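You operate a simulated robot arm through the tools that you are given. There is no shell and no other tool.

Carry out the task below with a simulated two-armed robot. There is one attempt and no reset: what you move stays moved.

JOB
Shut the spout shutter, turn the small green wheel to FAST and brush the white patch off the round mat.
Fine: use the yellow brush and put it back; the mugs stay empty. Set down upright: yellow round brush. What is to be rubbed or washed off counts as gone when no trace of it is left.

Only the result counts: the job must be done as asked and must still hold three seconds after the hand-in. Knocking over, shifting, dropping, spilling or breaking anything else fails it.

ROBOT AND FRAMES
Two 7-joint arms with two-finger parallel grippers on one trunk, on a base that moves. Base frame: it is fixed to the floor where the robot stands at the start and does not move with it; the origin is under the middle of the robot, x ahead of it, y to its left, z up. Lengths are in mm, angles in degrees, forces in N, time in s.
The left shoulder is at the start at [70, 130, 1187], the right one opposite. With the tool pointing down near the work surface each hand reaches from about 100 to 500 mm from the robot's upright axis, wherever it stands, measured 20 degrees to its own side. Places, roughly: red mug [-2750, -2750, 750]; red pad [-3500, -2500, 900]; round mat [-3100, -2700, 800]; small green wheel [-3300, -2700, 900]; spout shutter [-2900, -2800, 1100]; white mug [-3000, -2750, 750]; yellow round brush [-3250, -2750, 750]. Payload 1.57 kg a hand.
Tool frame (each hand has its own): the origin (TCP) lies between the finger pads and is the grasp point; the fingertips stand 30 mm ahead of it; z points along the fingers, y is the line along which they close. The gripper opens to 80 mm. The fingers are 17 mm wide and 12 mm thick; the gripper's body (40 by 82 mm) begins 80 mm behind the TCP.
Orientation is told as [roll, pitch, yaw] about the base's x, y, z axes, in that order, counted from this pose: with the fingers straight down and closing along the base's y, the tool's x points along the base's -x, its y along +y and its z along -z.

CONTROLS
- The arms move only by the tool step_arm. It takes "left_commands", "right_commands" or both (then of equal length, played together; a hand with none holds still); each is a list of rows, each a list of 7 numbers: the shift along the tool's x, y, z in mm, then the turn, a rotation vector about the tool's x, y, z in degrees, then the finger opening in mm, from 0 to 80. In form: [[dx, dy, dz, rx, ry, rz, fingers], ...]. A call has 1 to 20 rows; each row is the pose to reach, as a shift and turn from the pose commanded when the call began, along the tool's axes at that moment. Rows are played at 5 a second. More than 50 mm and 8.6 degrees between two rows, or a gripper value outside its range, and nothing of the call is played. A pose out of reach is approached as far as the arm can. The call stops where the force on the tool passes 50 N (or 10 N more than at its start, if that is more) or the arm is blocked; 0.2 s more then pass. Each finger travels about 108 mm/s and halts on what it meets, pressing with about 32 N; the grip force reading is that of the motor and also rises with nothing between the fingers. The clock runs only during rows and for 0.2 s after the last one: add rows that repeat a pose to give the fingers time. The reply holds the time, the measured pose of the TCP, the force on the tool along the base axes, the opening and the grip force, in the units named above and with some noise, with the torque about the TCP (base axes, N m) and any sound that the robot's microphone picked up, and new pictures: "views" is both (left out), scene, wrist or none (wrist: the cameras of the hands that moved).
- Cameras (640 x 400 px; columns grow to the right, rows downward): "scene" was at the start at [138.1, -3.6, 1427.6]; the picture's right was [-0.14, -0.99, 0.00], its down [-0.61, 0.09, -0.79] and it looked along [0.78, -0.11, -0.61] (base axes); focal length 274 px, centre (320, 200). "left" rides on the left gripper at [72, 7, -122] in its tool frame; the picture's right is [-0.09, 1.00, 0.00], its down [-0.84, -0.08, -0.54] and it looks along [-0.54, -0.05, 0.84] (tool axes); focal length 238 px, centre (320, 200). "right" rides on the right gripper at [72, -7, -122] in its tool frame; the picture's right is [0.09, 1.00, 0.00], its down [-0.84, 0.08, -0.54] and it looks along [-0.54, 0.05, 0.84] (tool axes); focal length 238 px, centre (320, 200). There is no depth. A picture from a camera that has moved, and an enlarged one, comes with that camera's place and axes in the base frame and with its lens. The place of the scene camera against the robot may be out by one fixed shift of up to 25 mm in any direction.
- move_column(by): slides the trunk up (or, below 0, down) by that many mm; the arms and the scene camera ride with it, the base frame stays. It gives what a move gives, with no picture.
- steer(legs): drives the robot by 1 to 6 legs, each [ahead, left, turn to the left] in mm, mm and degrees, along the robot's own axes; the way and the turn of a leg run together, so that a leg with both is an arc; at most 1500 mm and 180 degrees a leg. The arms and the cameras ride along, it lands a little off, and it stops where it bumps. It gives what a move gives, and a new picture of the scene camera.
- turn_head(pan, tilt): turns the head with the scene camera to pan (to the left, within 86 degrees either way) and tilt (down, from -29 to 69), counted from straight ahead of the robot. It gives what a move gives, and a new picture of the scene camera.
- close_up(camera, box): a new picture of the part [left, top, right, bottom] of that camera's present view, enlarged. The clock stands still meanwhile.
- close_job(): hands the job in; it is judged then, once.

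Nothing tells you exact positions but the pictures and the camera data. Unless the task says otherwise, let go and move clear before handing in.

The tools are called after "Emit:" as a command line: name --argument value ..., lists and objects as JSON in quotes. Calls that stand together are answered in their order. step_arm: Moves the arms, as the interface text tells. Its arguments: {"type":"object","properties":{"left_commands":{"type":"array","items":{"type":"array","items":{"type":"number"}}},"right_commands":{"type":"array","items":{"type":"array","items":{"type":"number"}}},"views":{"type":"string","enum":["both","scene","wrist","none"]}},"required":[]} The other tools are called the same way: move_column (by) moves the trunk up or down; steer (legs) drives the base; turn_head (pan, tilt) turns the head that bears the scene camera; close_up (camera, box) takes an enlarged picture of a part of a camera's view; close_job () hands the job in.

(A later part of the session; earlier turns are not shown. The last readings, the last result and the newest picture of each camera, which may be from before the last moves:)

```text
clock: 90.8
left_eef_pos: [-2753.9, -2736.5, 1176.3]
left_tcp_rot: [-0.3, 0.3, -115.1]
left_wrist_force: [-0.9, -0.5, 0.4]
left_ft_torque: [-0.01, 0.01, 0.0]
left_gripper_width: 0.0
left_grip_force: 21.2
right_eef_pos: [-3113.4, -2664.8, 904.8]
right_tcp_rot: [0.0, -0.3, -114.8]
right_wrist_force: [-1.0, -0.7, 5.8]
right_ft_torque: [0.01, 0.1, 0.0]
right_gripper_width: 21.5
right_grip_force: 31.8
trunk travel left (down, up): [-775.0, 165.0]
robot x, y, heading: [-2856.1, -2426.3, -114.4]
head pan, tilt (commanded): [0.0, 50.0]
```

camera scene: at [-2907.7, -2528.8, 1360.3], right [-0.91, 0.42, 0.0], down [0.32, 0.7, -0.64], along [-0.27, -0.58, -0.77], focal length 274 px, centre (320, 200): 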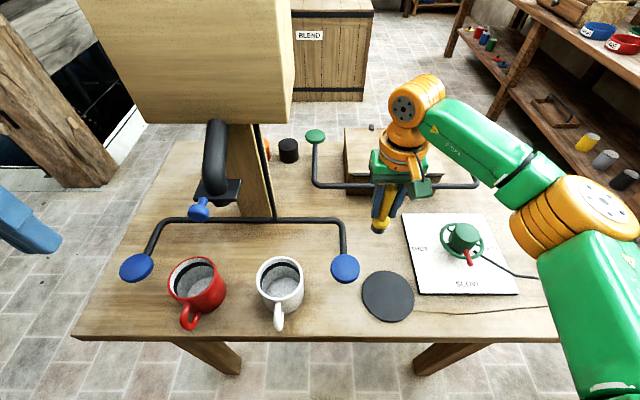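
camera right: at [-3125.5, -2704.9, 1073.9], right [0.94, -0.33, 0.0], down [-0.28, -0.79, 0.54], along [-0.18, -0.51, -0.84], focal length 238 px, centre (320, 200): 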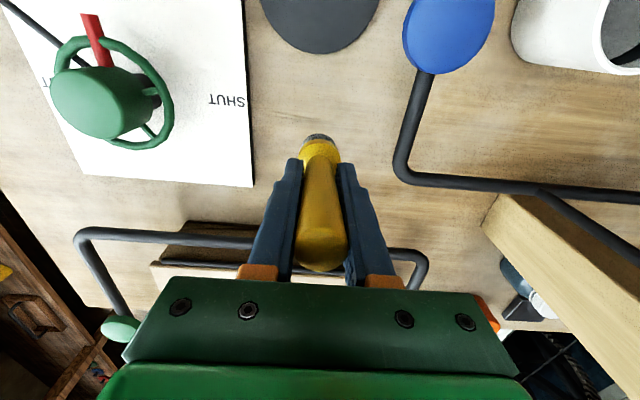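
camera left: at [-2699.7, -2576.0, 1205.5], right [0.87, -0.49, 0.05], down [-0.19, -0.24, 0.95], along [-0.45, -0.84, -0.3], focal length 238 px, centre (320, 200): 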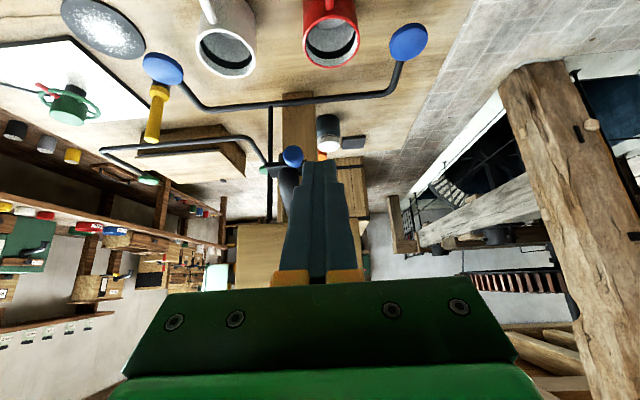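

Contact at about 6 N; now the full raster.

Emit:
step_arm --right_commands '[[-16, -9, 0.2, 0, 0, 0, 10], [-33, -18, 0.3, 0, 0, 0, 10], [-33, 0, 0.4, 0, 0, 0, 10], [-33, 18, 0.4, 0, 0, 0, 10], [-22, 29, 0.4, 0, 0, 0, 10], [-22, 0, 0.4, 0, 0, 0, 10], [-22, -29, 0.4, 0, 0, 0, 10], [-11, -35, 0.4, 0, 0, 0, 10], [-11, 0, 0.4, 0, 0, 0, 10], [-11, 33, 0.4, 0, 0, 0, 10], [0, 34, 0.4, 0, 0, 0, 10], [0, 0, 0.4, 0, 0, 0, 10], [0, -36, 0.4, 0, 0, 0, 10], [11, -35, 0.4, 0, 0, 0, 10], [11, 0, 0.4, 0, 0, 0, 10], [11, 33, 0.4, 0, 0, 0, 10], [22, 27, 0.4, 0, 0, 0, 10], [22, 0, 0.4, 0, 0, 0, 10], [22, -29, 0.4, 0, 0, 0, 10], [33, -18, 0.4, 0, 0, 0, 10]]' --views "none"

Emit:
step_arm --right_commands '[[0, 18, 0, 0, 0, 0, 10], [0, 36, 0, 0, 0, 0, 10], [-15, 30, 0, 0, 0, 0, 10], [-30, 18, 0, 0, 0, 0, 10]]' --views "none"

```text
clock: 95.0
left_eef_pos: [-2753.0, -2736.8, 1176.2]
left_tcp_rot: [-0.3, 0.2, -115.2]
left_wrist_force: [-0.1, 0.1, 0.4]
left_ft_torque: [0.01, 0.02, -0.02]
left_gripper_width: 0.1
left_grip_force: 21.5
right_eef_pos: [-3114.8, -2626.8, 904.0]
right_tcp_rot: [0.1, -0.1, -114.7]
right_wrist_force: [-0.8, 0.3, -0.9]
right_ft_torque: [0.0, 0.05, 0.01]
right_gripper_width: 21.7
right_grip_force: 32.4
trunk travel left (down, up): [-775.0, 165.0]
robot x, y, heading: [-2854.8, -2426.4, -114.9]
head pan, tilt (commanded): [0.0, 50.0]
```

```text
clock: 96.0
left_eef_pos: [-2753.8, -2735.6, 1176.0]
left_tcp_rot: [-0.2, 0.4, -115.1]
left_wrist_force: [-0.4, 0.1, -0.9]
left_ft_torque: [-0.02, 0.0, -0.01]
left_gripper_width: 0.1
left_grip_force: 21.8
right_eef_pos: [-3112.8, -2661.6, 904.8]
right_tcp_rot: [0.1, -0.1, -114.6]
right_wrist_force: [0.4, 0.8, -2.2]
right_ft_torque: [0.03, 0.01, 0.0]
right_gripper_width: 21.6
right_grip_force: 31.9
trunk travel left (down, up): [-775.0, 165.0]
robot x, y, heading: [-2861.8, -2423.6, -114.6]
head pan, tilt (commanded): [0.0, 50.0]
```

Now lift and return over the brush's home spot, then check the mat and the brush's attitude.

Emit:
step_arm --right_commands '[[0, 0, -20, 0, 0, 0, 10], [0, 0, -45, 0, 0, 0, 10], [-40, 4, -45, 0, 0, 0, 10], [-80, 8, -45, 0, 0, 0, 10], [-115, 12, -45, 0, 0, 0, 10], [-115, 12, -30, 0, 0, 0, 10], [-115, 12, -30, 0, 0, 0, 10]]' --views "both"

Emit:
close_up --camera "scene" --box '[350, 260, 430, 330]'

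Emit:
close_up --camera "scene" --box '[340, 180, 440, 280]'

Emit:
close_up --camera "right" --box '[260, 100, 380, 280]'

```text
clock: 97.6
left_eef_pos: [-2754.4, -2736.7, 1175.8]
left_tcp_rot: [-0.3, 0.3, -115.1]
left_wrist_force: [0.0, -0.2, 0.2]
left_ft_torque: [0.01, 0.02, 0.01]
left_gripper_width: 0.0
left_grip_force: 21.1
right_eef_pos: [-3147.6, -2774.0, 932.2]
right_tcp_rot: [0.0, -0.2, -114.8]
right_wrist_force: [-1.2, 0.1, -1.3]
right_ft_torque: [0.02, 0.02, 0.01]
right_gripper_width: 21.5
right_grip_force: 32.0
trunk travel left (down, up): [-775.0, 165.0]
robot x, y, heading: [-2854.9, -2421.7, -114.6]
head pan, tilt (commanded): [0.0, 50.0]
camera scene: at [-2907.7, -2529.9, 1360.2], right [-0.91, 0.42, 0.0], down [0.32, 0.7, -0.64], along [-0.27, -0.58, -0.77], focal length 274 px, centre (320, 200)
camera right: at [-3123.4, -2704.7, 1055.1], right [0.94, -0.33, 0.0], down [-0.28, -0.79, 0.54], along [-0.18, -0.51, -0.84], focal length 238 px, centre (320, 200)
```

scene: 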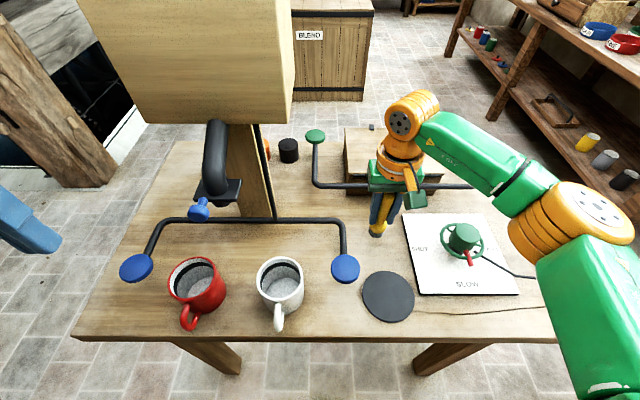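
right: 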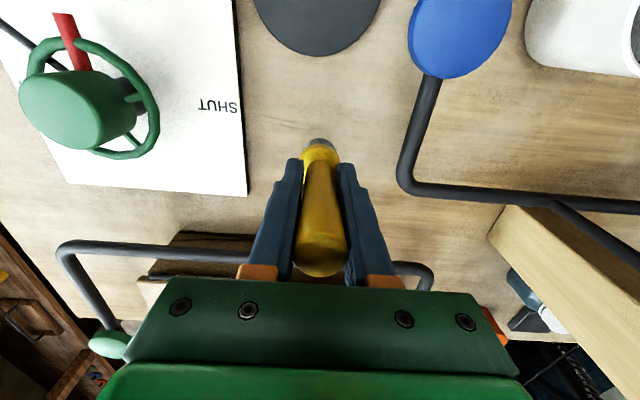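

```text
5.71 times, centred on (390, 295) of scene
camera zoom: at [-2907.7, -2529.9, 1360.2], right [-0.91, 0.42, 0.0], down [0.32, 0.7, -0.64], along [-0.27, -0.58, -0.77], focal length 1567 px, centre (-80, -343)
```

zoom: 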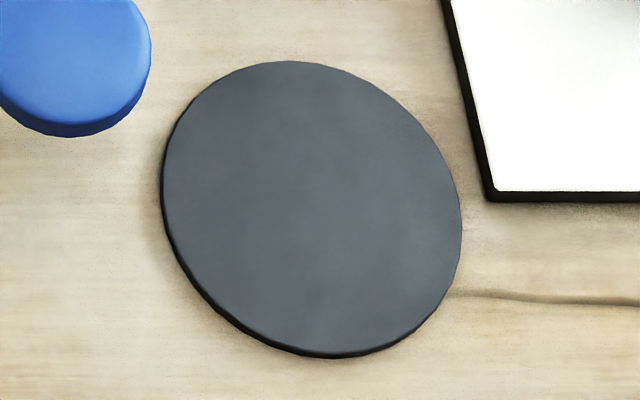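

```text
4.00 times, centred on (390, 230) of scene
camera zoom: at [-2907.7, -2529.9, 1360.2], right [-0.91, 0.42, 0.0], down [0.32, 0.7, -0.64], along [-0.27, -0.58, -0.77], focal length 1097 px, centre (40, 80)
```

zoom: 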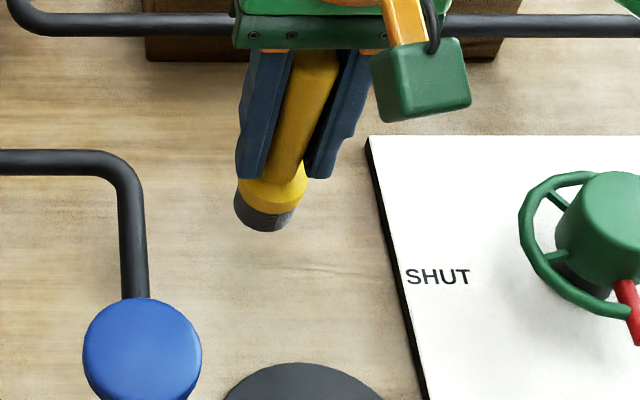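

```text
2.22 times, centred on (320, 190) of right
camera zoom: at [-3123.4, -2704.7, 1055.1], right [0.94, -0.33, 0.0], down [-0.28, -0.79, 0.54], along [-0.18, -0.51, -0.84], focal length 530 px, centre (320, 222)
```

zoom: 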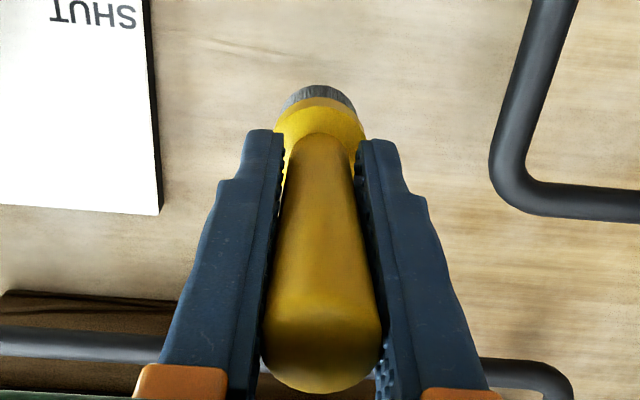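

Mat clean. The brush hangs straight, about 10 mm higher in the grip than before. I'll lower it at its home spot until it touches the table.

Emit:
step_arm --right_commands '[[0, 0, 15, 0, 0, 0, 10], [0, 0, 28, 0, 0, 0, 10], [0, 0, 30, 0, 0, 0, 10], [0, 0, 30, 0, 0, 0, 10]]' --views "none"

Emit:
step_arm --right_commands '[[0, 0, 1.5, 0, 0, 0, 10], [0, 0, 1.5, 0, 0, 0, 10]]' --views "none"

Emit:
step_arm --right_commands '[[0, 0, 1.5, 0, 0, 0, 10], [0, 0, 1.5, 0, 0, 0, 10]]' --views "wrist"

```text
clock: 98.6
left_eef_pos: [-2753.5, -2736.0, 1178.0]
left_tcp_rot: [-0.3, 0.4, -115.1]
left_wrist_force: [-0.6, 0.9, -0.3]
left_ft_torque: [-0.01, 0.04, 0.0]
left_gripper_width: 0.4
left_grip_force: 21.5
right_eef_pos: [-3148.5, -2772.8, 901.0]
right_tcp_rot: [0.0, 0.0, -114.6]
right_wrist_force: [-0.3, -0.3, -0.3]
right_ft_torque: [0.01, 0.02, 0.01]
right_gripper_width: 21.5
right_grip_force: 31.5
trunk travel left (down, up): [-775.0, 165.0]
robot x, y, heading: [-2858.9, -2423.8, -115.0]
head pan, tilt (commanded): [0.0, 50.0]
```

```text
clock: 99.2
left_eef_pos: [-2753.6, -2736.8, 1176.7]
left_tcp_rot: [-0.2, 0.3, -115.1]
left_wrist_force: [-0.7, 0.2, 0.6]
left_ft_torque: [-0.02, 0.0, -0.03]
left_gripper_width: 0.0
left_grip_force: 21.1
right_eef_pos: [-3150.8, -2772.4, 901.4]
right_tcp_rot: [0.0, -0.2, -114.6]
right_wrist_force: [0.5, 0.0, -0.6]
right_ft_torque: [0.02, 0.02, 0.0]
right_gripper_width: 21.5
right_grip_force: 32.5
trunk travel left (down, up): [-775.0, 165.0]
robot x, y, heading: [-2857.2, -2423.2, -114.8]
head pan, tilt (commanded): [0.0, 50.0]
```

```text
clock: 99.8
left_eef_pos: [-2753.9, -2735.8, 1176.1]
left_tcp_rot: [-0.4, 0.3, -115.0]
left_wrist_force: [0.1, -0.1, 0.1]
left_ft_torque: [-0.02, -0.02, 0.02]
left_gripper_width: 0.1
left_grip_force: 21.1
right_eef_pos: [-3148.7, -2772.6, 900.2]
right_tcp_rot: [0.0, -0.1, -114.7]
right_wrist_force: [-0.8, 0.4, -0.6]
right_ft_torque: [0.01, 0.02, 0.0]
right_gripper_width: 21.9
right_grip_force: 32.4
trunk travel left (down, up): [-775.0, 165.0]
robot x, y, heading: [-2858.3, -2420.7, -114.3]
head pan, tilt (commanded): [0.0, 50.0]
camera right: at [-3125.1, -2703.4, 1022.6], right [0.94, -0.33, 0.0], down [-0.28, -0.79, 0.54], along [-0.18, -0.51, -0.84], focal length 238 px, centre (320, 200)
```

right: 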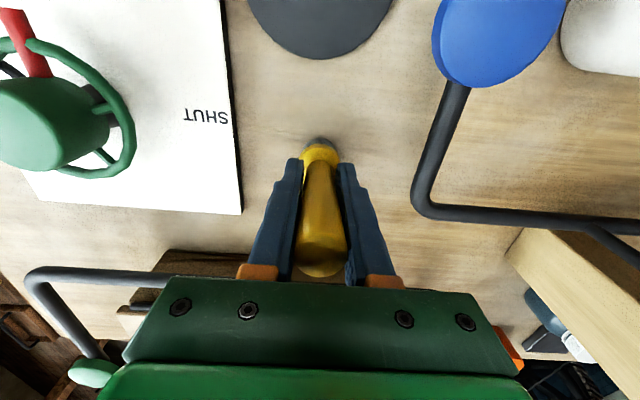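

Emit:
step_arm --right_commands '[[0, 0, 1.2, 0, 0, 0, 10], [0, 0, 1.2, 0, 0, 0, 10]]' --views "none"

Emit:
step_arm --right_commands '[[0, 0, 1.2, 0, 0, 0, 10], [0, 0, 1.2, 0, 0, 0, 10]]' --views "none"

Emit:
step_arm --right_commands '[[0, 0, 1, 0, 0, 0, 10], [0, 0, 1, 0, 0, 0, 10]]' --views "none"

```text
clock: 100.4
left_eef_pos: [-2754.4, -2736.5, 1176.5]
left_tcp_rot: [-0.3, 0.4, -115.0]
left_wrist_force: [0.6, 0.4, -0.8]
left_ft_torque: [0.04, 0.01, 0.02]
left_gripper_width: 0.0
left_grip_force: 21.4
right_eef_pos: [-3149.3, -2773.1, 899.4]
right_tcp_rot: [-0.1, 0.0, -114.7]
right_wrist_force: [0.7, -0.6, -1.1]
right_ft_torque: [0.0, 0.01, -0.04]
right_gripper_width: 21.5
right_grip_force: 32.5
trunk travel left (down, up): [-775.0, 165.0]
robot x, y, heading: [-2855.9, -2421.1, -114.6]
head pan, tilt (commanded): [0.0, 50.0]
```

```text
clock: 101.0
left_eef_pos: [-2752.8, -2737.9, 1177.0]
left_tcp_rot: [-0.2, 0.3, -115.0]
left_wrist_force: [-0.3, 0.2, -0.3]
left_ft_torque: [0.01, 0.02, 0.0]
left_gripper_width: 0.2
left_grip_force: 21.2
right_eef_pos: [-3149.9, -2773.5, 897.5]
right_tcp_rot: [-0.1, -0.1, -114.6]
right_wrist_force: [-0.4, -0.3, -0.7]
right_ft_torque: [0.02, -0.01, -0.02]
right_gripper_width: 21.5
right_grip_force: 32.0
trunk travel left (down, up): [-775.0, 165.0]
robot x, y, heading: [-2856.7, -2422.0, -114.5]
head pan, tilt (commanded): [0.0, 50.0]
```

```text
clock: 101.6
left_eef_pos: [-2754.3, -2735.3, 1175.9]
left_tcp_rot: [-0.3, 0.4, -115.1]
left_wrist_force: [0.3, 0.1, 0.5]
left_ft_torque: [-0.01, 0.03, 0.0]
left_gripper_width: 0.1
left_grip_force: 21.5
right_eef_pos: [-3150.0, -2772.0, 897.3]
right_tcp_rot: [0.0, -0.2, -114.8]
right_wrist_force: [0.0, -0.1, 2.4]
right_ft_torque: [-0.02, 0.02, 0.01]
right_gripper_width: 21.8
right_grip_force: 32.2
trunk travel left (down, up): [-775.0, 165.0]
robot x, y, heading: [-2859.1, -2424.6, -114.5]
head pan, tilt (commanded): [0.0, 50.0]
```

The brush touches the table (2.4 N). I'll seat it lightly and open the fingers.

Emit:
step_arm --right_commands '[[0, 0, 0.2, 0, 0, 0, 10], [0, 0, 0.2, 0, 0, 0, 22], [0, 0, 0, 0, 0, 0, 26], [0, 0, 0, 0, 0, 0, 34], [0, 0, 0, 0, 0, 0, 50], [0, 0, 0, 0, 0, 0, 50]]' --views "both"

Emit:
close_up --camera "right" --box '[260, 100, 380, 280]'

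Emit:
close_up --camera "scene" --box '[340, 180, 440, 280]'

```text
clock: 103.0
left_eef_pos: [-2754.4, -2735.5, 1176.8]
left_tcp_rot: [-0.3, 0.2, -115.1]
left_wrist_force: [0.1, -1.0, -0.8]
left_ft_torque: [-0.02, 0.0, 0.02]
left_gripper_width: 0.0
left_grip_force: 21.6
right_eef_pos: [-3149.2, -2772.1, 896.7]
right_tcp_rot: [0.1, -0.1, -114.7]
right_wrist_force: [1.9, 1.1, -0.4]
right_ft_torque: [0.01, 0.02, -0.02]
right_gripper_width: 49.9
right_grip_force: 0.2
trunk travel left (down, up): [-775.0, 165.0]
robot x, y, heading: [-2854.5, -2420.4, -114.6]
head pan, tilt (commanded): [0.0, 50.0]
camera scene: at [-2907.4, -2529.8, 1360.2], right [-0.91, 0.42, 0.0], down [0.32, 0.7, -0.64], along [-0.27, -0.58, -0.77], focal length 274 px, centre (320, 200)
camera right: at [-3124.8, -2703.7, 1019.0], right [0.94, -0.33, 0.0], down [-0.28, -0.79, 0.54], along [-0.18, -0.51, -0.84], focal length 238 px, centre (320, 200)
```

scene: 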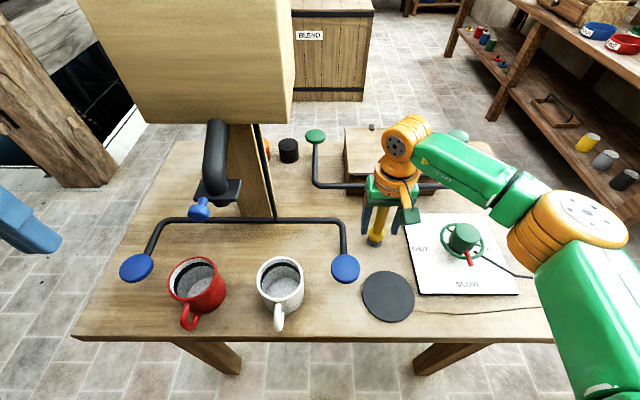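
right: 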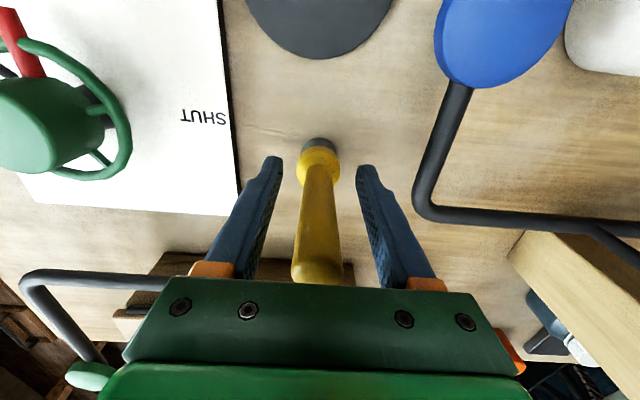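

```text
2.22 times, centred on (320, 190) of right
camera zoom: at [-3124.8, -2703.7, 1019.0], right [0.94, -0.33, 0.0], down [-0.28, -0.79, 0.54], along [-0.18, -0.51, -0.84], focal length 530 px, centre (320, 222)
```

zoom: 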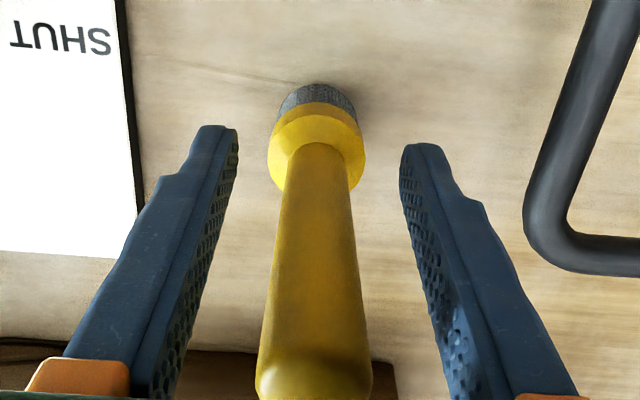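

```text
4.00 times, centred on (390, 230) of scene
camera zoom: at [-2907.4, -2529.8, 1360.2], right [-0.91, 0.42, 0.0], down [0.32, 0.7, -0.64], along [-0.27, -0.58, -0.77], focal length 1097 px, centre (40, 80)
```

zoom: 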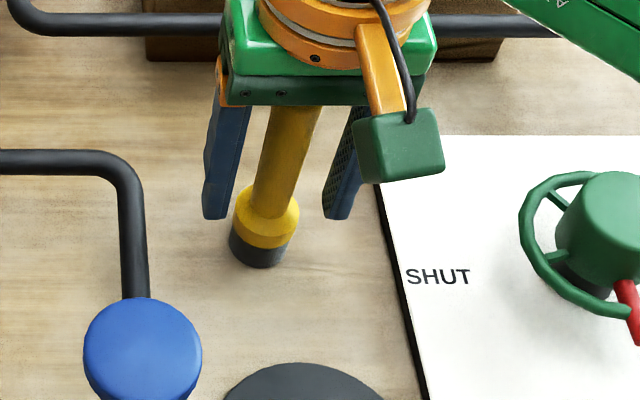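

The brush stands upright on its spot. I'll raise the right hand straight up clear of it.

Emit:
step_arm --right_commands '[[0, 0, -30, 0, 0, 0, 52], [0, 0, -60, 0, 0, 0, 52], [0, 0, -95, 0, 0, 0, 52], [0, 0, -130, 0, 0, 0, 52], [50, -20, -150, 0, 0, 0, 52], [100, -40, -150, 0, 0, 0, 40]]' --views "both"

Emit:
close_up --camera "scene" --box '[330, 170, 500, 320]'

Emit:
close_up --camera "right" --box '[80, 0, 400, 220]'

```text
refused: row 5 steps farther than a row can; nothing moved
```

```text
2.67 times, centred on (415, 245) of scene
camera zoom: at [-2907.4, -2529.8, 1360.2], right [-0.91, 0.42, 0.0], down [0.32, 0.7, -0.64], along [-0.27, -0.58, -0.77], focal length 731 px, centre (67, 80)
```

zoom: 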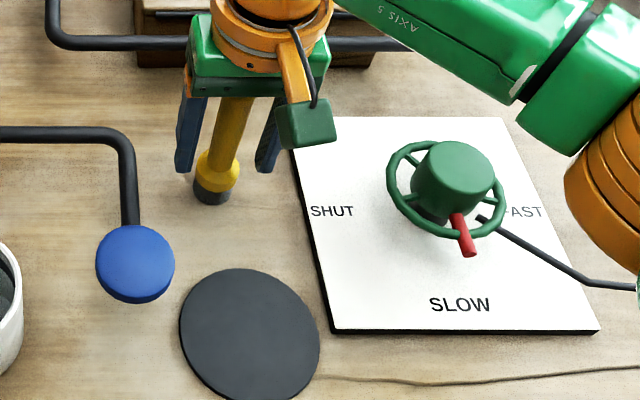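

```text
1.82 times, centred on (240, 110) of right
camera zoom: at [-3124.8, -2703.7, 1019.0], right [0.94, -0.33, 0.0], down [-0.28, -0.79, 0.54], along [-0.18, -0.51, -0.84], focal length 433 px, centre (466, 364)
```

zoom: 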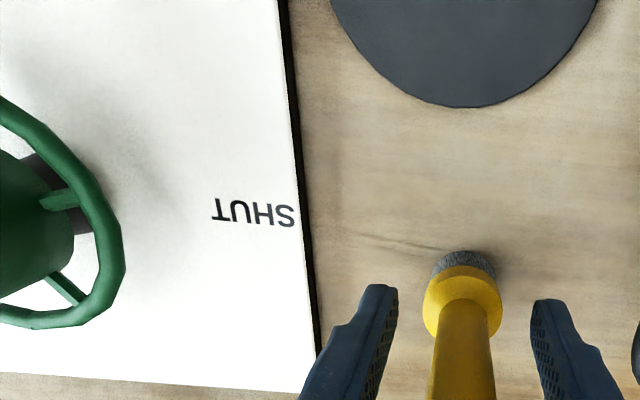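

The step was too long for one row and nothing moved. I'll raise the hand straight up in allowed steps.

Emit:
step_arm --right_commands '[[0, 0, -30, 0, 0, 0, 52], [0, 0, -60, 0, 0, 0, 52], [0, 0, -95, 0, 0, 0, 52], [0, 0, -130, 0, 0, 0, 52], [30, -10, -150, 0, 0, 0, 52], [65, -25, -160, 0, 0, 0, 52], [100, -40, -160, 0, 0, 0, 52]]' --views "both"

Emit:
close_up --camera "scene" --box '[330, 170, 500, 320]'

Emit:
close_up --camera "right" --box '[0, 0, 320, 220]'

```text
clock: 104.6
left_eef_pos: [-2753.4, -2734.8, 1176.9]
left_tcp_rot: [-0.2, 0.3, -115.2]
left_wrist_force: [0.2, 0.1, 0.9]
left_ft_torque: [-0.04, -0.02, -0.05]
left_gripper_width: 0.0
left_grip_force: 21.4
right_eef_pos: [-3144.1, -2663.2, 1055.8]
right_tcp_rot: [0.0, -0.2, -114.7]
right_wrist_force: [0.7, -0.2, 0.7]
right_ft_torque: [-0.02, 0.0, -0.01]
right_gripper_width: 51.8
right_grip_force: 0.1
trunk travel left (down, up): [-775.0, 165.0]
robot x, y, heading: [-2856.3, -2421.9, -114.4]
head pan, tilt (commanded): [0.0, 50.0]
camera scene: at [-2907.6, -2528.2, 1360.3], right [-0.91, 0.42, 0.0], down [0.32, 0.7, -0.64], along [-0.27, -0.59, -0.77], focal length 274 px, centre (320, 200)
camera right: at [-3119.6, -2593.8, 1179.7], right [0.94, -0.33, 0.0], down [-0.28, -0.79, 0.54], along [-0.18, -0.51, -0.84], focal length 238 px, centre (320, 200)
```

scene: 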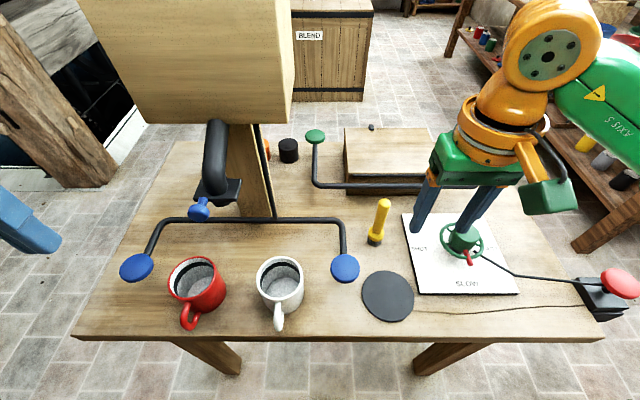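
right: 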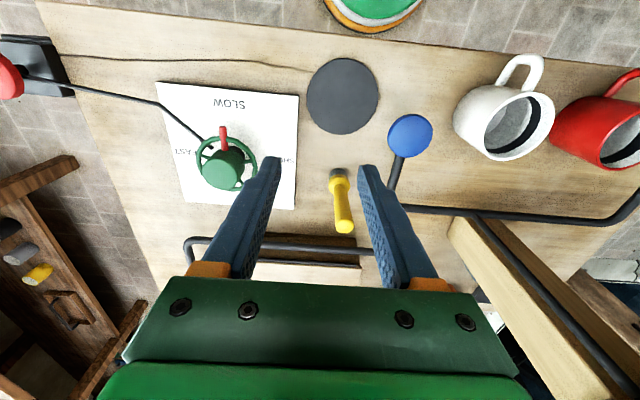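

```text
2.67 times, centred on (415, 245) of scene
camera zoom: at [-2907.6, -2528.2, 1360.3], right [-0.91, 0.42, 0.0], down [0.32, 0.7, -0.64], along [-0.27, -0.59, -0.77], focal length 731 px, centre (67, 80)
```

zoom: 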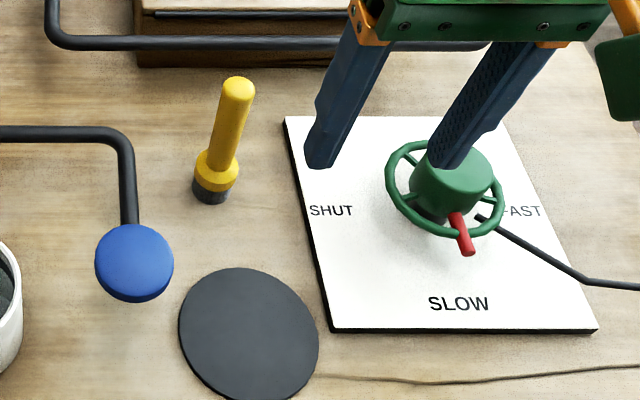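

```text
1.82 times, centred on (160, 110) of right
camera zoom: at [-3119.6, -2593.8, 1179.7], right [0.94, -0.33, 0.0], down [-0.28, -0.79, 0.54], along [-0.18, -0.51, -0.84], focal length 433 px, centre (611, 364)
```

zoom: 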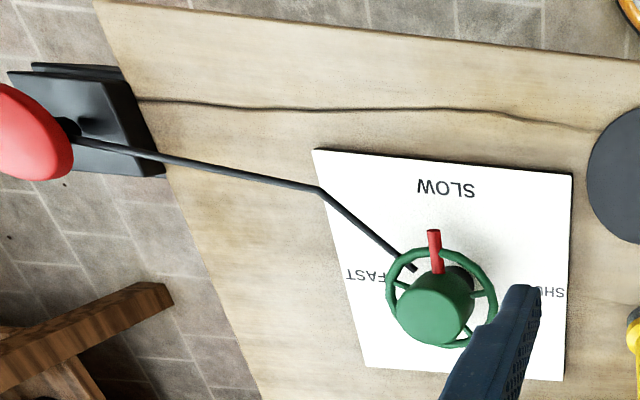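

The mat is clean and the brush stands upright, but it seems to have ended about 10 mm farther back than its original spot. I'll measure that precisely.

Emit:
close_up --camera "right" --box '[240, 60, 420, 240]'

Emit:
close_up --camera "scene" --box '[330, 140, 490, 260]'

```text
2.22 times, centred on (330, 150) of right
camera zoom: at [-3119.6, -2593.8, 1179.7], right [0.94, -0.33, 0.0], down [-0.28, -0.79, 0.54], along [-0.18, -0.51, -0.84], focal length 530 px, centre (298, 311)
```

zoom: 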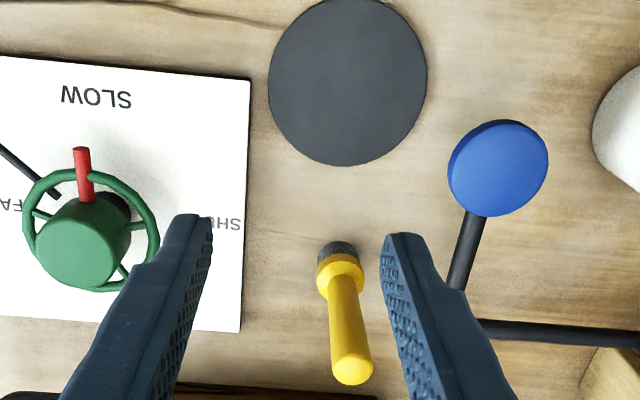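

```text
3.33 times, centred on (410, 200) of scene
camera zoom: at [-2907.6, -2528.2, 1360.3], right [-0.91, 0.42, 0.0], down [0.32, 0.7, -0.64], along [-0.27, -0.59, -0.77], focal length 914 px, centre (20, 200)
```

zoom: 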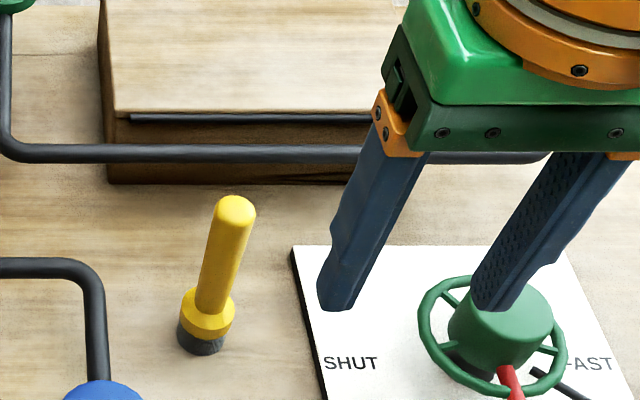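

The brush is about 15 mm farther back and 2 mm left of its original spot. I'll re-grasp it centred, lift it a few millimetres and set it exactly back.

Emit:
step_arm --right_commands '[[-38, 14, 0, 0, 0, 0, 50], [-76, 28, 0, 0, 0, 0, 50], [-113, 42, 0, 0, 0, 0, 50], [-113, 42, 35, 0, 0, 0, 50], [-113, 42, 70, 0, 0, 0, 50]]' --views "wrist"

Emit:
close_up --camera "right" --box '[240, 60, 400, 220]'

```text
clock: 105.8
left_eef_pos: [-2755.8, -2736.7, 1175.7]
left_tcp_rot: [-0.2, 0.4, -115.2]
left_wrist_force: [0.0, 0.1, -0.5]
left_ft_torque: [0.0, -0.05, -0.02]
left_gripper_width: 0.1
left_grip_force: 20.8
right_eef_pos: [-3151.9, -2783.4, 986.6]
right_tcp_rot: [0.0, -0.1, -114.7]
right_wrist_force: [0.4, 0.3, -0.8]
right_ft_torque: [0.03, 0.01, 0.01]
right_gripper_width: 49.9
right_grip_force: 0.2
trunk travel left (down, up): [-775.0, 165.0]
robot x, y, heading: [-2856.5, -2426.2, -114.2]
head pan, tilt (commanded): [0.0, 50.0]
camera right: at [-3127.3, -2715.2, 1108.4], right [0.94, -0.33, 0.0], down [-0.28, -0.79, 0.54], along [-0.18, -0.51, -0.84], focal length 238 px, centre (320, 200)
```

right: 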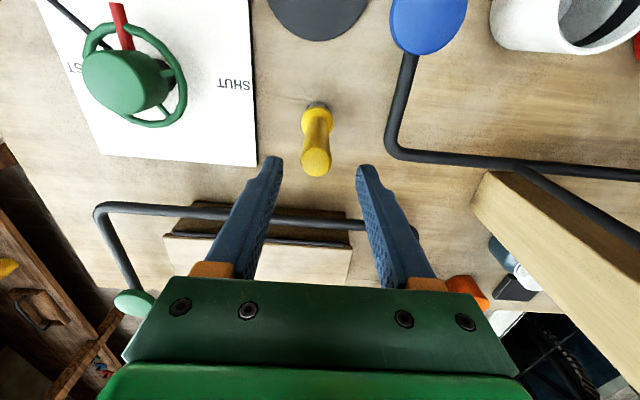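

```text
2.50 times, centred on (320, 140) of right
camera zoom: at [-3127.3, -2715.2, 1108.4], right [0.94, -0.33, 0.0], down [-0.28, -0.79, 0.54], along [-0.18, -0.51, -0.84], focal length 596 px, centre (320, 350)
```

zoom: 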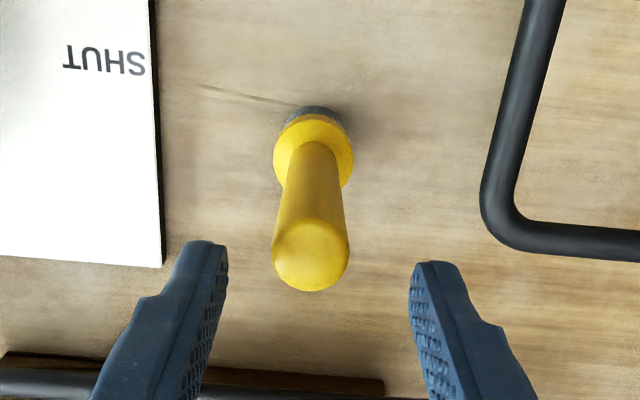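

Relative to the earlier grasp view, the brush is 15.5 mm too far back with no sideways error. I'll centre, descend and grasp.

Emit:
step_arm --right_commands '[[-1.5, -3.3, 30, 0, 0, 0, 50], [-1.5, -3.3, 60, 0, 0, 0, 50], [-1.5, -3.3, 81, 0, 0, 0, 50], [-1.5, -3.3, 81, 0, 0, 0, 30], [-1.5, -3.3, 81, 0, 0, 0, 10], [-1.5, -3.3, 81, 0, 0, 0, 10], [-1.5, -3.3, 81, 0, 0, 0, 10]]' --views "wrist"

Emit:
close_up --camera "right" --box '[240, 60, 400, 220]'

```text
clock: 107.4
left_eef_pos: [-2754.5, -2736.6, 1175.9]
left_tcp_rot: [-0.3, 0.3, -115.2]
left_wrist_force: [-0.6, -0.3, 0.6]
left_ft_torque: [-0.01, -0.03, 0.0]
left_gripper_width: 0.1
left_grip_force: 21.1
right_eef_pos: [-3155.4, -2786.1, 907.0]
right_tcp_rot: [0.0, -0.1, -114.7]
right_wrist_force: [-0.1, -0.6, 0.3]
right_ft_torque: [-0.01, 0.02, -0.01]
right_gripper_width: 21.7
right_grip_force: 31.7
trunk travel left (down, up): [-775.0, 165.0]
robot x, y, heading: [-2856.8, -2424.4, -114.4]
head pan, tilt (commanded): [0.0, 50.0]
camera right: at [-3130.5, -2717.1, 1030.2], right [0.94, -0.33, 0.0], down [-0.28, -0.79, 0.54], along [-0.18, -0.51, -0.84], focal length 238 px, centre (320, 200)
```

right: 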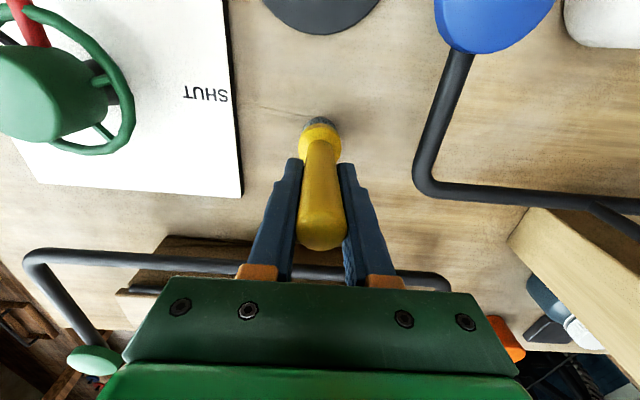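

```text
2.50 times, centred on (320, 140) of right
camera zoom: at [-3130.5, -2717.1, 1030.2], right [0.94, -0.33, 0.0], down [-0.28, -0.79, 0.54], along [-0.18, -0.51, -0.84], focal length 596 px, centre (320, 350)
```

zoom: 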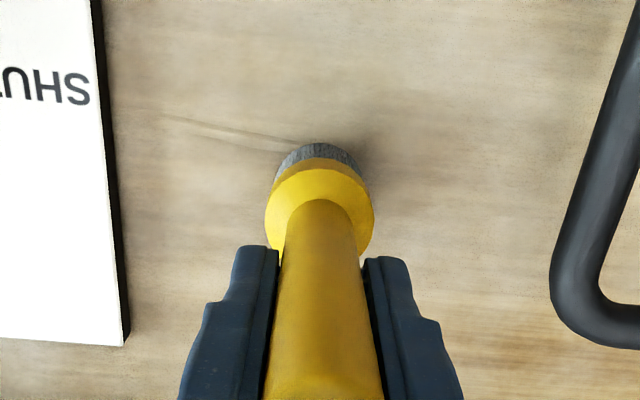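

The grip now looks the same as the original one. Lift 5 mm, shift 14.5 mm back toward me, lower and release.

Emit:
step_arm --right_commands '[[0, 0, -3, 0, 0, 0, 10], [0, 0, -6, 0, 0, 0, 10], [7, 0.7, -6, 0, 0, 0, 10], [14.5, 1.3, -6, 0, 0, 0, 10], [14.5, 1.3, -6, 0, 0, 0, 10], [14.5, 1.3, -3, 0, 0, 0, 10], [14.5, 1.3, -1, 0, 0, 0, 10], [14.5, 1.3, -0.3, 0, 0, 0, 10], [14.5, 1.3, -0.3, 0, 0, 0, 10]]' --views "wrist"

Emit:
close_up --camera "right" --box '[240, 60, 400, 220]'

```text
clock: 109.4
left_eef_pos: [-2752.9, -2734.5, 1176.2]
left_tcp_rot: [-0.3, 0.2, -115.1]
left_wrist_force: [0.2, -0.1, 0.5]
left_ft_torque: [-0.05, 0.02, 0.02]
left_gripper_width: 0.0
left_grip_force: 21.0
right_eef_pos: [-3148.6, -2771.3, 906.6]
right_tcp_rot: [0.0, -0.3, -114.6]
right_wrist_force: [-3.7, -4.5, 18.9]
right_ft_torque: [-0.19, 0.11, 0.0]
right_gripper_width: 22.1
right_grip_force: 32.0
trunk travel left (down, up): [-775.0, 165.0]
robot x, y, heading: [-2859.0, -2421.0, -114.7]
head pan, tilt (commanded): [0.0, 50.0]
camera right: at [-3123.9, -2702.7, 1029.6], right [0.94, -0.33, 0.0], down [-0.28, -0.79, 0.55], along [-0.18, -0.52, -0.84], focal length 238 px, centre (320, 200)
```

right: 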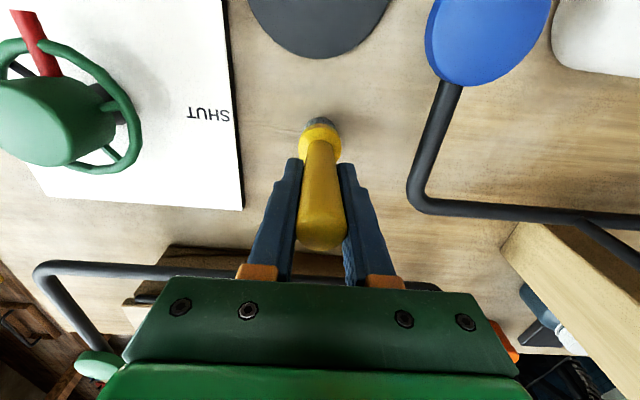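

```text
2.50 times, centred on (320, 140) of right
camera zoom: at [-3123.9, -2702.7, 1029.6], right [0.94, -0.33, 0.0], down [-0.28, -0.79, 0.55], along [-0.18, -0.52, -0.84], focal length 596 px, centre (320, 350)
```

zoom: 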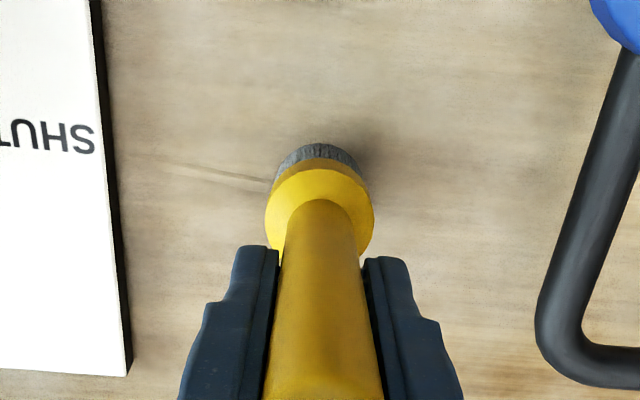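

The view now matches the original grasp picture. I'll ease the pressure and release.

Emit:
step_arm --right_commands '[[0, 0, -0.7, 0, 0, 0, 10], [0, 0, -0.7, 0, 0, 0, 10], [0, 0, -0.7, 0, 0, 0, 23], [0, 0, -0.7, 0, 0, 0, 28], [0, 0, -0.7, 0, 0, 0, 36], [0, 0, -0.7, 0, 0, 0, 50], [0, 0, -0.7, 0, 0, 0, 50]]' --views "wrist"

Emit:
close_up --camera "right" --box '[240, 60, 400, 220]'

```text
clock: 111.0
left_eef_pos: [-2752.7, -2736.3, 1176.6]
left_tcp_rot: [-0.3, 0.3, -115.1]
left_wrist_force: [-0.5, -0.8, 0.4]
left_ft_torque: [0.02, 0.0, 0.0]
left_gripper_width: 0.0
left_grip_force: 20.9
right_eef_pos: [-3149.5, -2773.8, 907.2]
right_tcp_rot: [-0.1, -0.1, -114.7]
right_wrist_force: [-0.3, -0.6, -0.4]
right_ft_torque: [0.04, 0.01, 0.01]
right_gripper_width: 50.1
right_grip_force: 0.0
trunk travel left (down, up): [-775.0, 165.0]
robot x, y, heading: [-2859.0, -2425.3, -114.4]
head pan, tilt (commanded): [0.0, 50.0]
camera right: at [-3124.8, -2703.8, 1029.2], right [0.94, -0.33, 0.0], down [-0.28, -0.79, 0.54], along [-0.18, -0.51, -0.84], focal length 238 px, centre (320, 200)
```

right: 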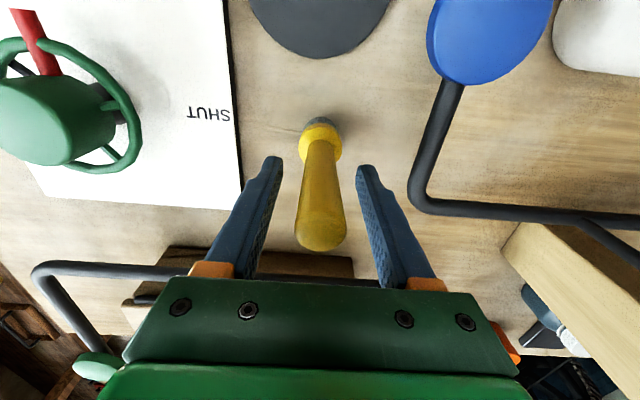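

```text
2.50 times, centred on (320, 140) of right
camera zoom: at [-3124.8, -2703.8, 1029.2], right [0.94, -0.33, 0.0], down [-0.28, -0.79, 0.54], along [-0.18, -0.51, -0.84], focal length 596 px, centre (320, 350)
```

zoom: 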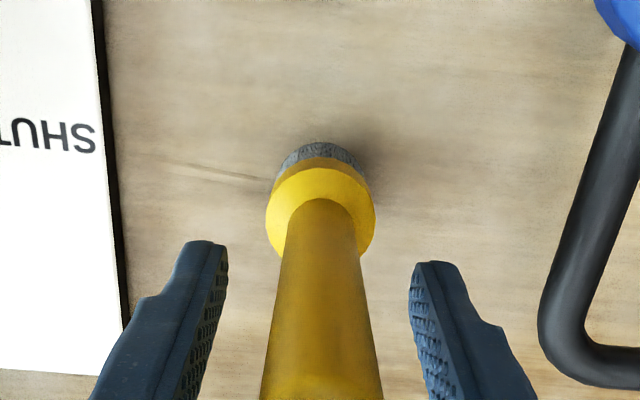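

Released and standing at the original spot. Raise the right hand straight up and pull back.

Emit:
step_arm --right_commands '[[0, 0, -30, 0, 0, 0, 50], [0, 0, -60, 0, 0, 0, 50], [0, 0, -95, 0, 0, 0, 50], [0, 0, -130, 0, 0, 0, 50], [0, 0, -160, 0, 0, 0, 50], [35, -15, -175, 0, 0, 0, 50], [75, -30, -175, 0, 0, 0, 50], [115, -45, -175, 0, 0, 0, 50]]' --views "both"

Emit:
close_up --camera "scene" --box '[330, 140, 490, 260]'

Emit:
close_up --camera "right" --box '[80, 0, 320, 200]'

```text
clock: 112.8
left_eef_pos: [-2753.6, -2735.2, 1176.7]
left_tcp_rot: [-0.2, 0.3, -115.2]
left_wrist_force: [-0.1, -1.1, 0.2]
left_ft_torque: [-0.01, 0.01, -0.03]
left_gripper_width: 0.0
left_grip_force: 21.1
right_eef_pos: [-3143.5, -2645.5, 1081.8]
right_tcp_rot: [0.0, -0.1, -114.7]
right_wrist_force: [0.1, -0.3, -0.3]
right_ft_torque: [-0.01, 0.0, -0.03]
right_gripper_width: 49.9
right_grip_force: 0.0
trunk travel left (down, up): [-775.0, 165.0]
robot x, y, heading: [-2855.5, -2423.6, -114.5]
head pan, tilt (commanded): [0.0, 50.0]
camera scene: at [-2907.6, -2528.0, 1360.3], right [-0.91, 0.42, 0.0], down [0.32, 0.7, -0.64], along [-0.27, -0.59, -0.77], focal length 274 px, centre (320, 200)
camera right: at [-3119.3, -2575.7, 1205.0], right [0.94, -0.33, 0.0], down [-0.28, -0.79, 0.54], along [-0.18, -0.51, -0.84], focal length 238 px, centre (320, 200)
```

scene: 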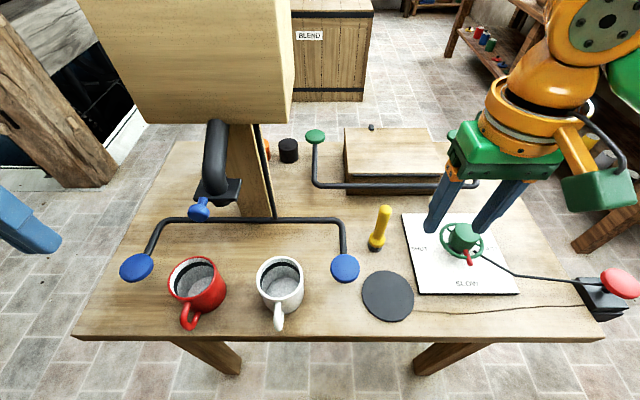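
right: 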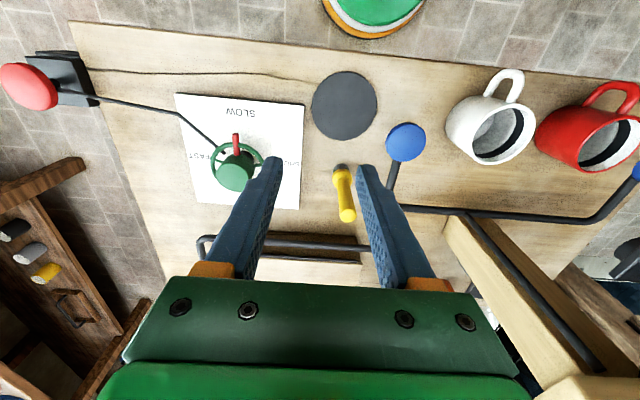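

```text
3.33 times, centred on (410, 200) of scene
camera zoom: at [-2907.6, -2528.0, 1360.3], right [-0.91, 0.42, 0.0], down [0.32, 0.7, -0.64], along [-0.27, -0.59, -0.77], focal length 914 px, centre (20, 200)
```

zoom: 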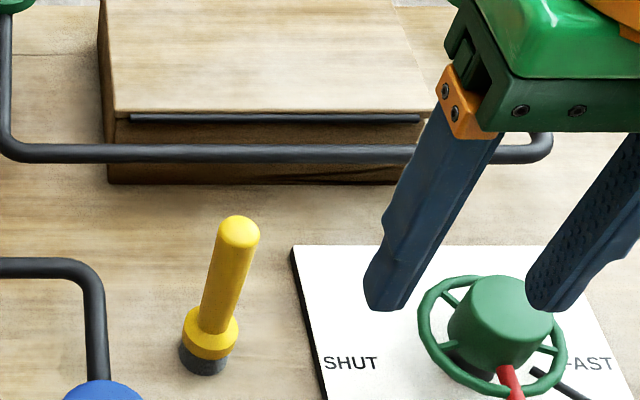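

```text
2.00 times, centred on (200, 100) of right
camera zoom: at [-3119.3, -2575.7, 1205.0], right [0.94, -0.33, 0.0], down [-0.28, -0.79, 0.54], along [-0.18, -0.51, -0.84], focal length 477 px, centre (560, 400)
```

zoom: 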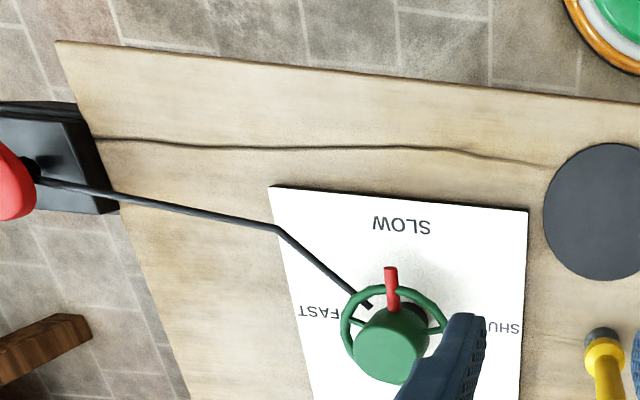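

Brush is back exactly where it stood. Now the wheel: the latch rod from the red pad reaches into the wheel, so I expect to hold the pad with the right hand while turning with the left. I'll shift the robot about 420 mm to the right.

Emit:
steer --legs '[[0, -420, 0]]'

Emit:
close_up --camera "scene" --box '[180, 180, 480, 360]'

```text
clock: 115.4
left_eef_pos: [-3142.0, -2557.7, 1176.5]
left_tcp_rot: [-0.2, 0.3, -115.9]
left_wrist_force: [-0.6, 0.1, -0.7]
left_ft_torque: [0.0, 0.01, -0.01]
left_gripper_width: 0.0
left_grip_force: 21.1
right_eef_pos: [-3529.7, -2463.9, 1082.8]
right_tcp_rot: [-0.1, -0.1, -115.6]
right_wrist_force: [1.1, 0.8, 0.1]
right_ft_torque: [0.01, 0.01, 0.02]
right_gripper_width: 49.7
right_grip_force: 0.0
trunk travel left (down, up): [-775.0, 165.0]
robot x, y, heading: [-3240.2, -2244.3, -115.7]
head pan, tilt (commanded): [0.0, 50.0]
camera scene: at [-3291.4, -2350.4, 1360.2], right [-0.9, 0.43, 0.0], down [0.33, 0.69, -0.64], along [-0.28, -0.58, -0.77], focal length 274 px, centre (320, 200)
```

scene: 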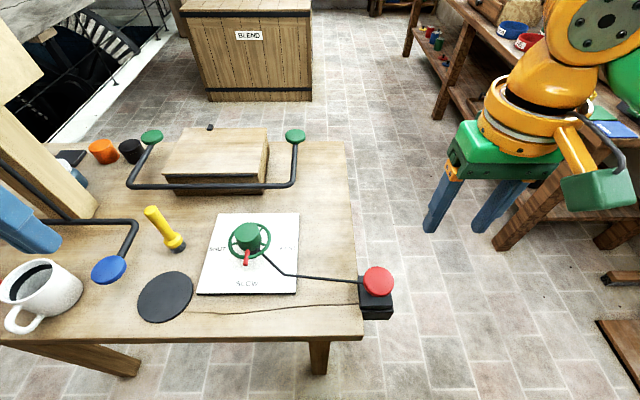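

```text
2.13 times, centred on (330, 270) of scene
camera zoom: at [-3291.4, -2350.4, 1360.2], right [-0.9, 0.43, 0.0], down [0.33, 0.69, -0.64], along [-0.28, -0.58, -0.77], focal length 585 px, centre (299, 51)
```

zoom: 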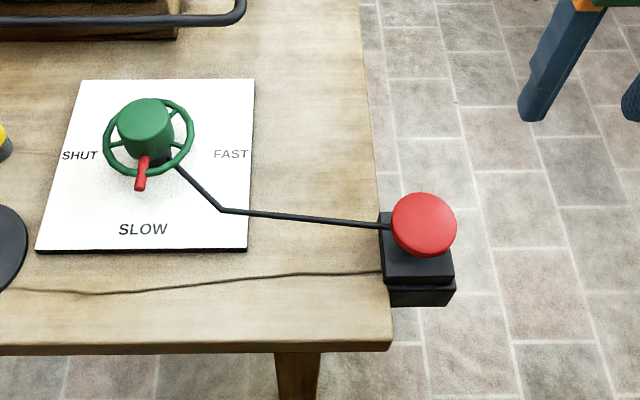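

Emit:
close_up --camera "scene" --box '[210, 205, 300, 275]'

Emit:
close_up --camera "scene" --box '[330, 250, 410, 330]'

Emit:
step_arm --left_commands '[[0, 0, 0, 0, 0, 0, 0]]' --right_commands '[[0, 0, 0, 0, 0, 0, 50]]' --views "wrist"

```text
5.71 times, centred on (255, 240) of scene
camera zoom: at [-3291.4, -2350.4, 1360.2], right [-0.9, 0.43, 0.0], down [0.33, 0.69, -0.64], along [-0.28, -0.58, -0.77], focal length 1567 px, centre (691, -29)
```

zoom: 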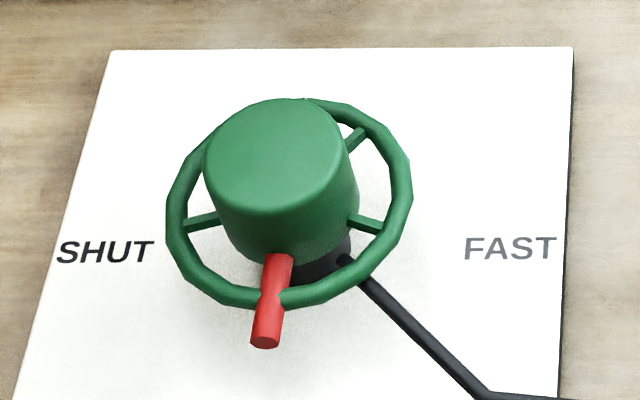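

```text
5.00 times, centred on (370, 290) of scene
camera zoom: at [-3291.4, -2350.4, 1360.2], right [-0.9, 0.43, 0.0], down [0.33, 0.69, -0.64], along [-0.28, -0.58, -0.77], focal length 1371 px, centre (70, -250)
```

zoom: 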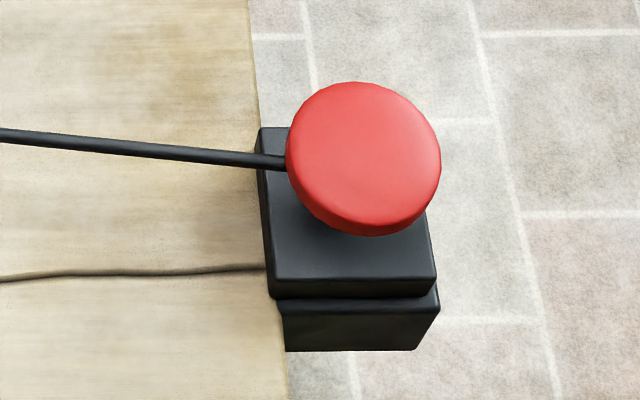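

```text
clock: 115.8
left_eef_pos: [-3143.1, -2557.7, 1175.4]
left_tcp_rot: [-0.3, 0.2, -116.0]
left_wrist_force: [0.1, 0.6, -0.1]
left_ft_torque: [0.02, 0.03, 0.0]
left_gripper_width: 0.0
left_grip_force: 21.6
right_eef_pos: [-3530.3, -2463.5, 1083.2]
right_tcp_rot: [0.0, 0.0, -115.6]
right_wrist_force: [0.4, 0.7, -0.1]
right_ft_torque: [-0.01, 0.01, 0.01]
right_gripper_width: 49.9
right_grip_force: 0.0
trunk travel left (down, up): [-775.0, 165.0]
robot x, y, heading: [-3244.8, -2245.6, -115.7]
head pan, tilt (commanded): [0.0, 50.0]
camera right: at [-3505.2, -2394.6, 1204.8], right [0.94, -0.35, 0.0], down [-0.29, -0.79, 0.54], along [-0.19, -0.51, -0.84], focal length 238 px, centre (320, 200)
camera left: at [-3105.1, -2498.2, 1299.1], right [0.85, -0.52, -0.01], down [-0.44, -0.72, 0.54], along [-0.28, -0.46, -0.84], focal length 238 px, centre (320, 200)
```

right: 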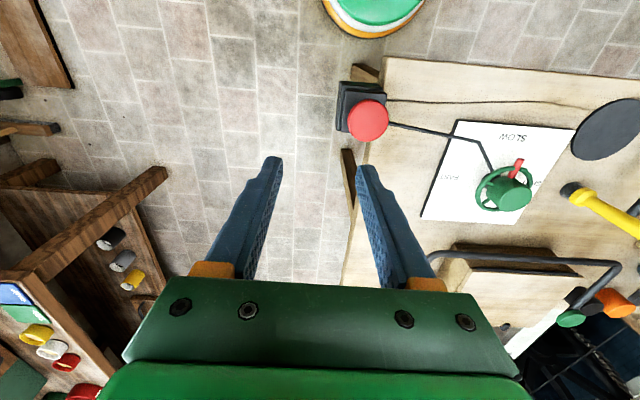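
left: 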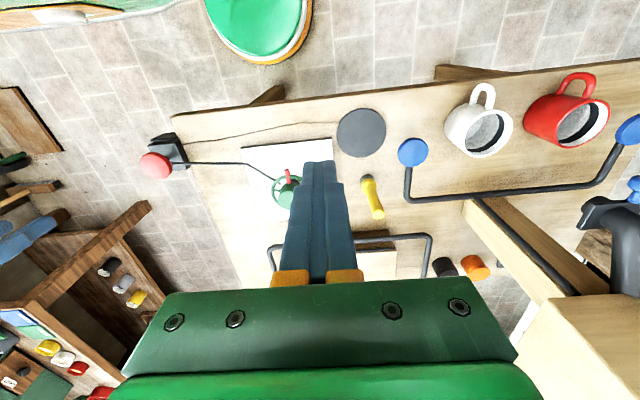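

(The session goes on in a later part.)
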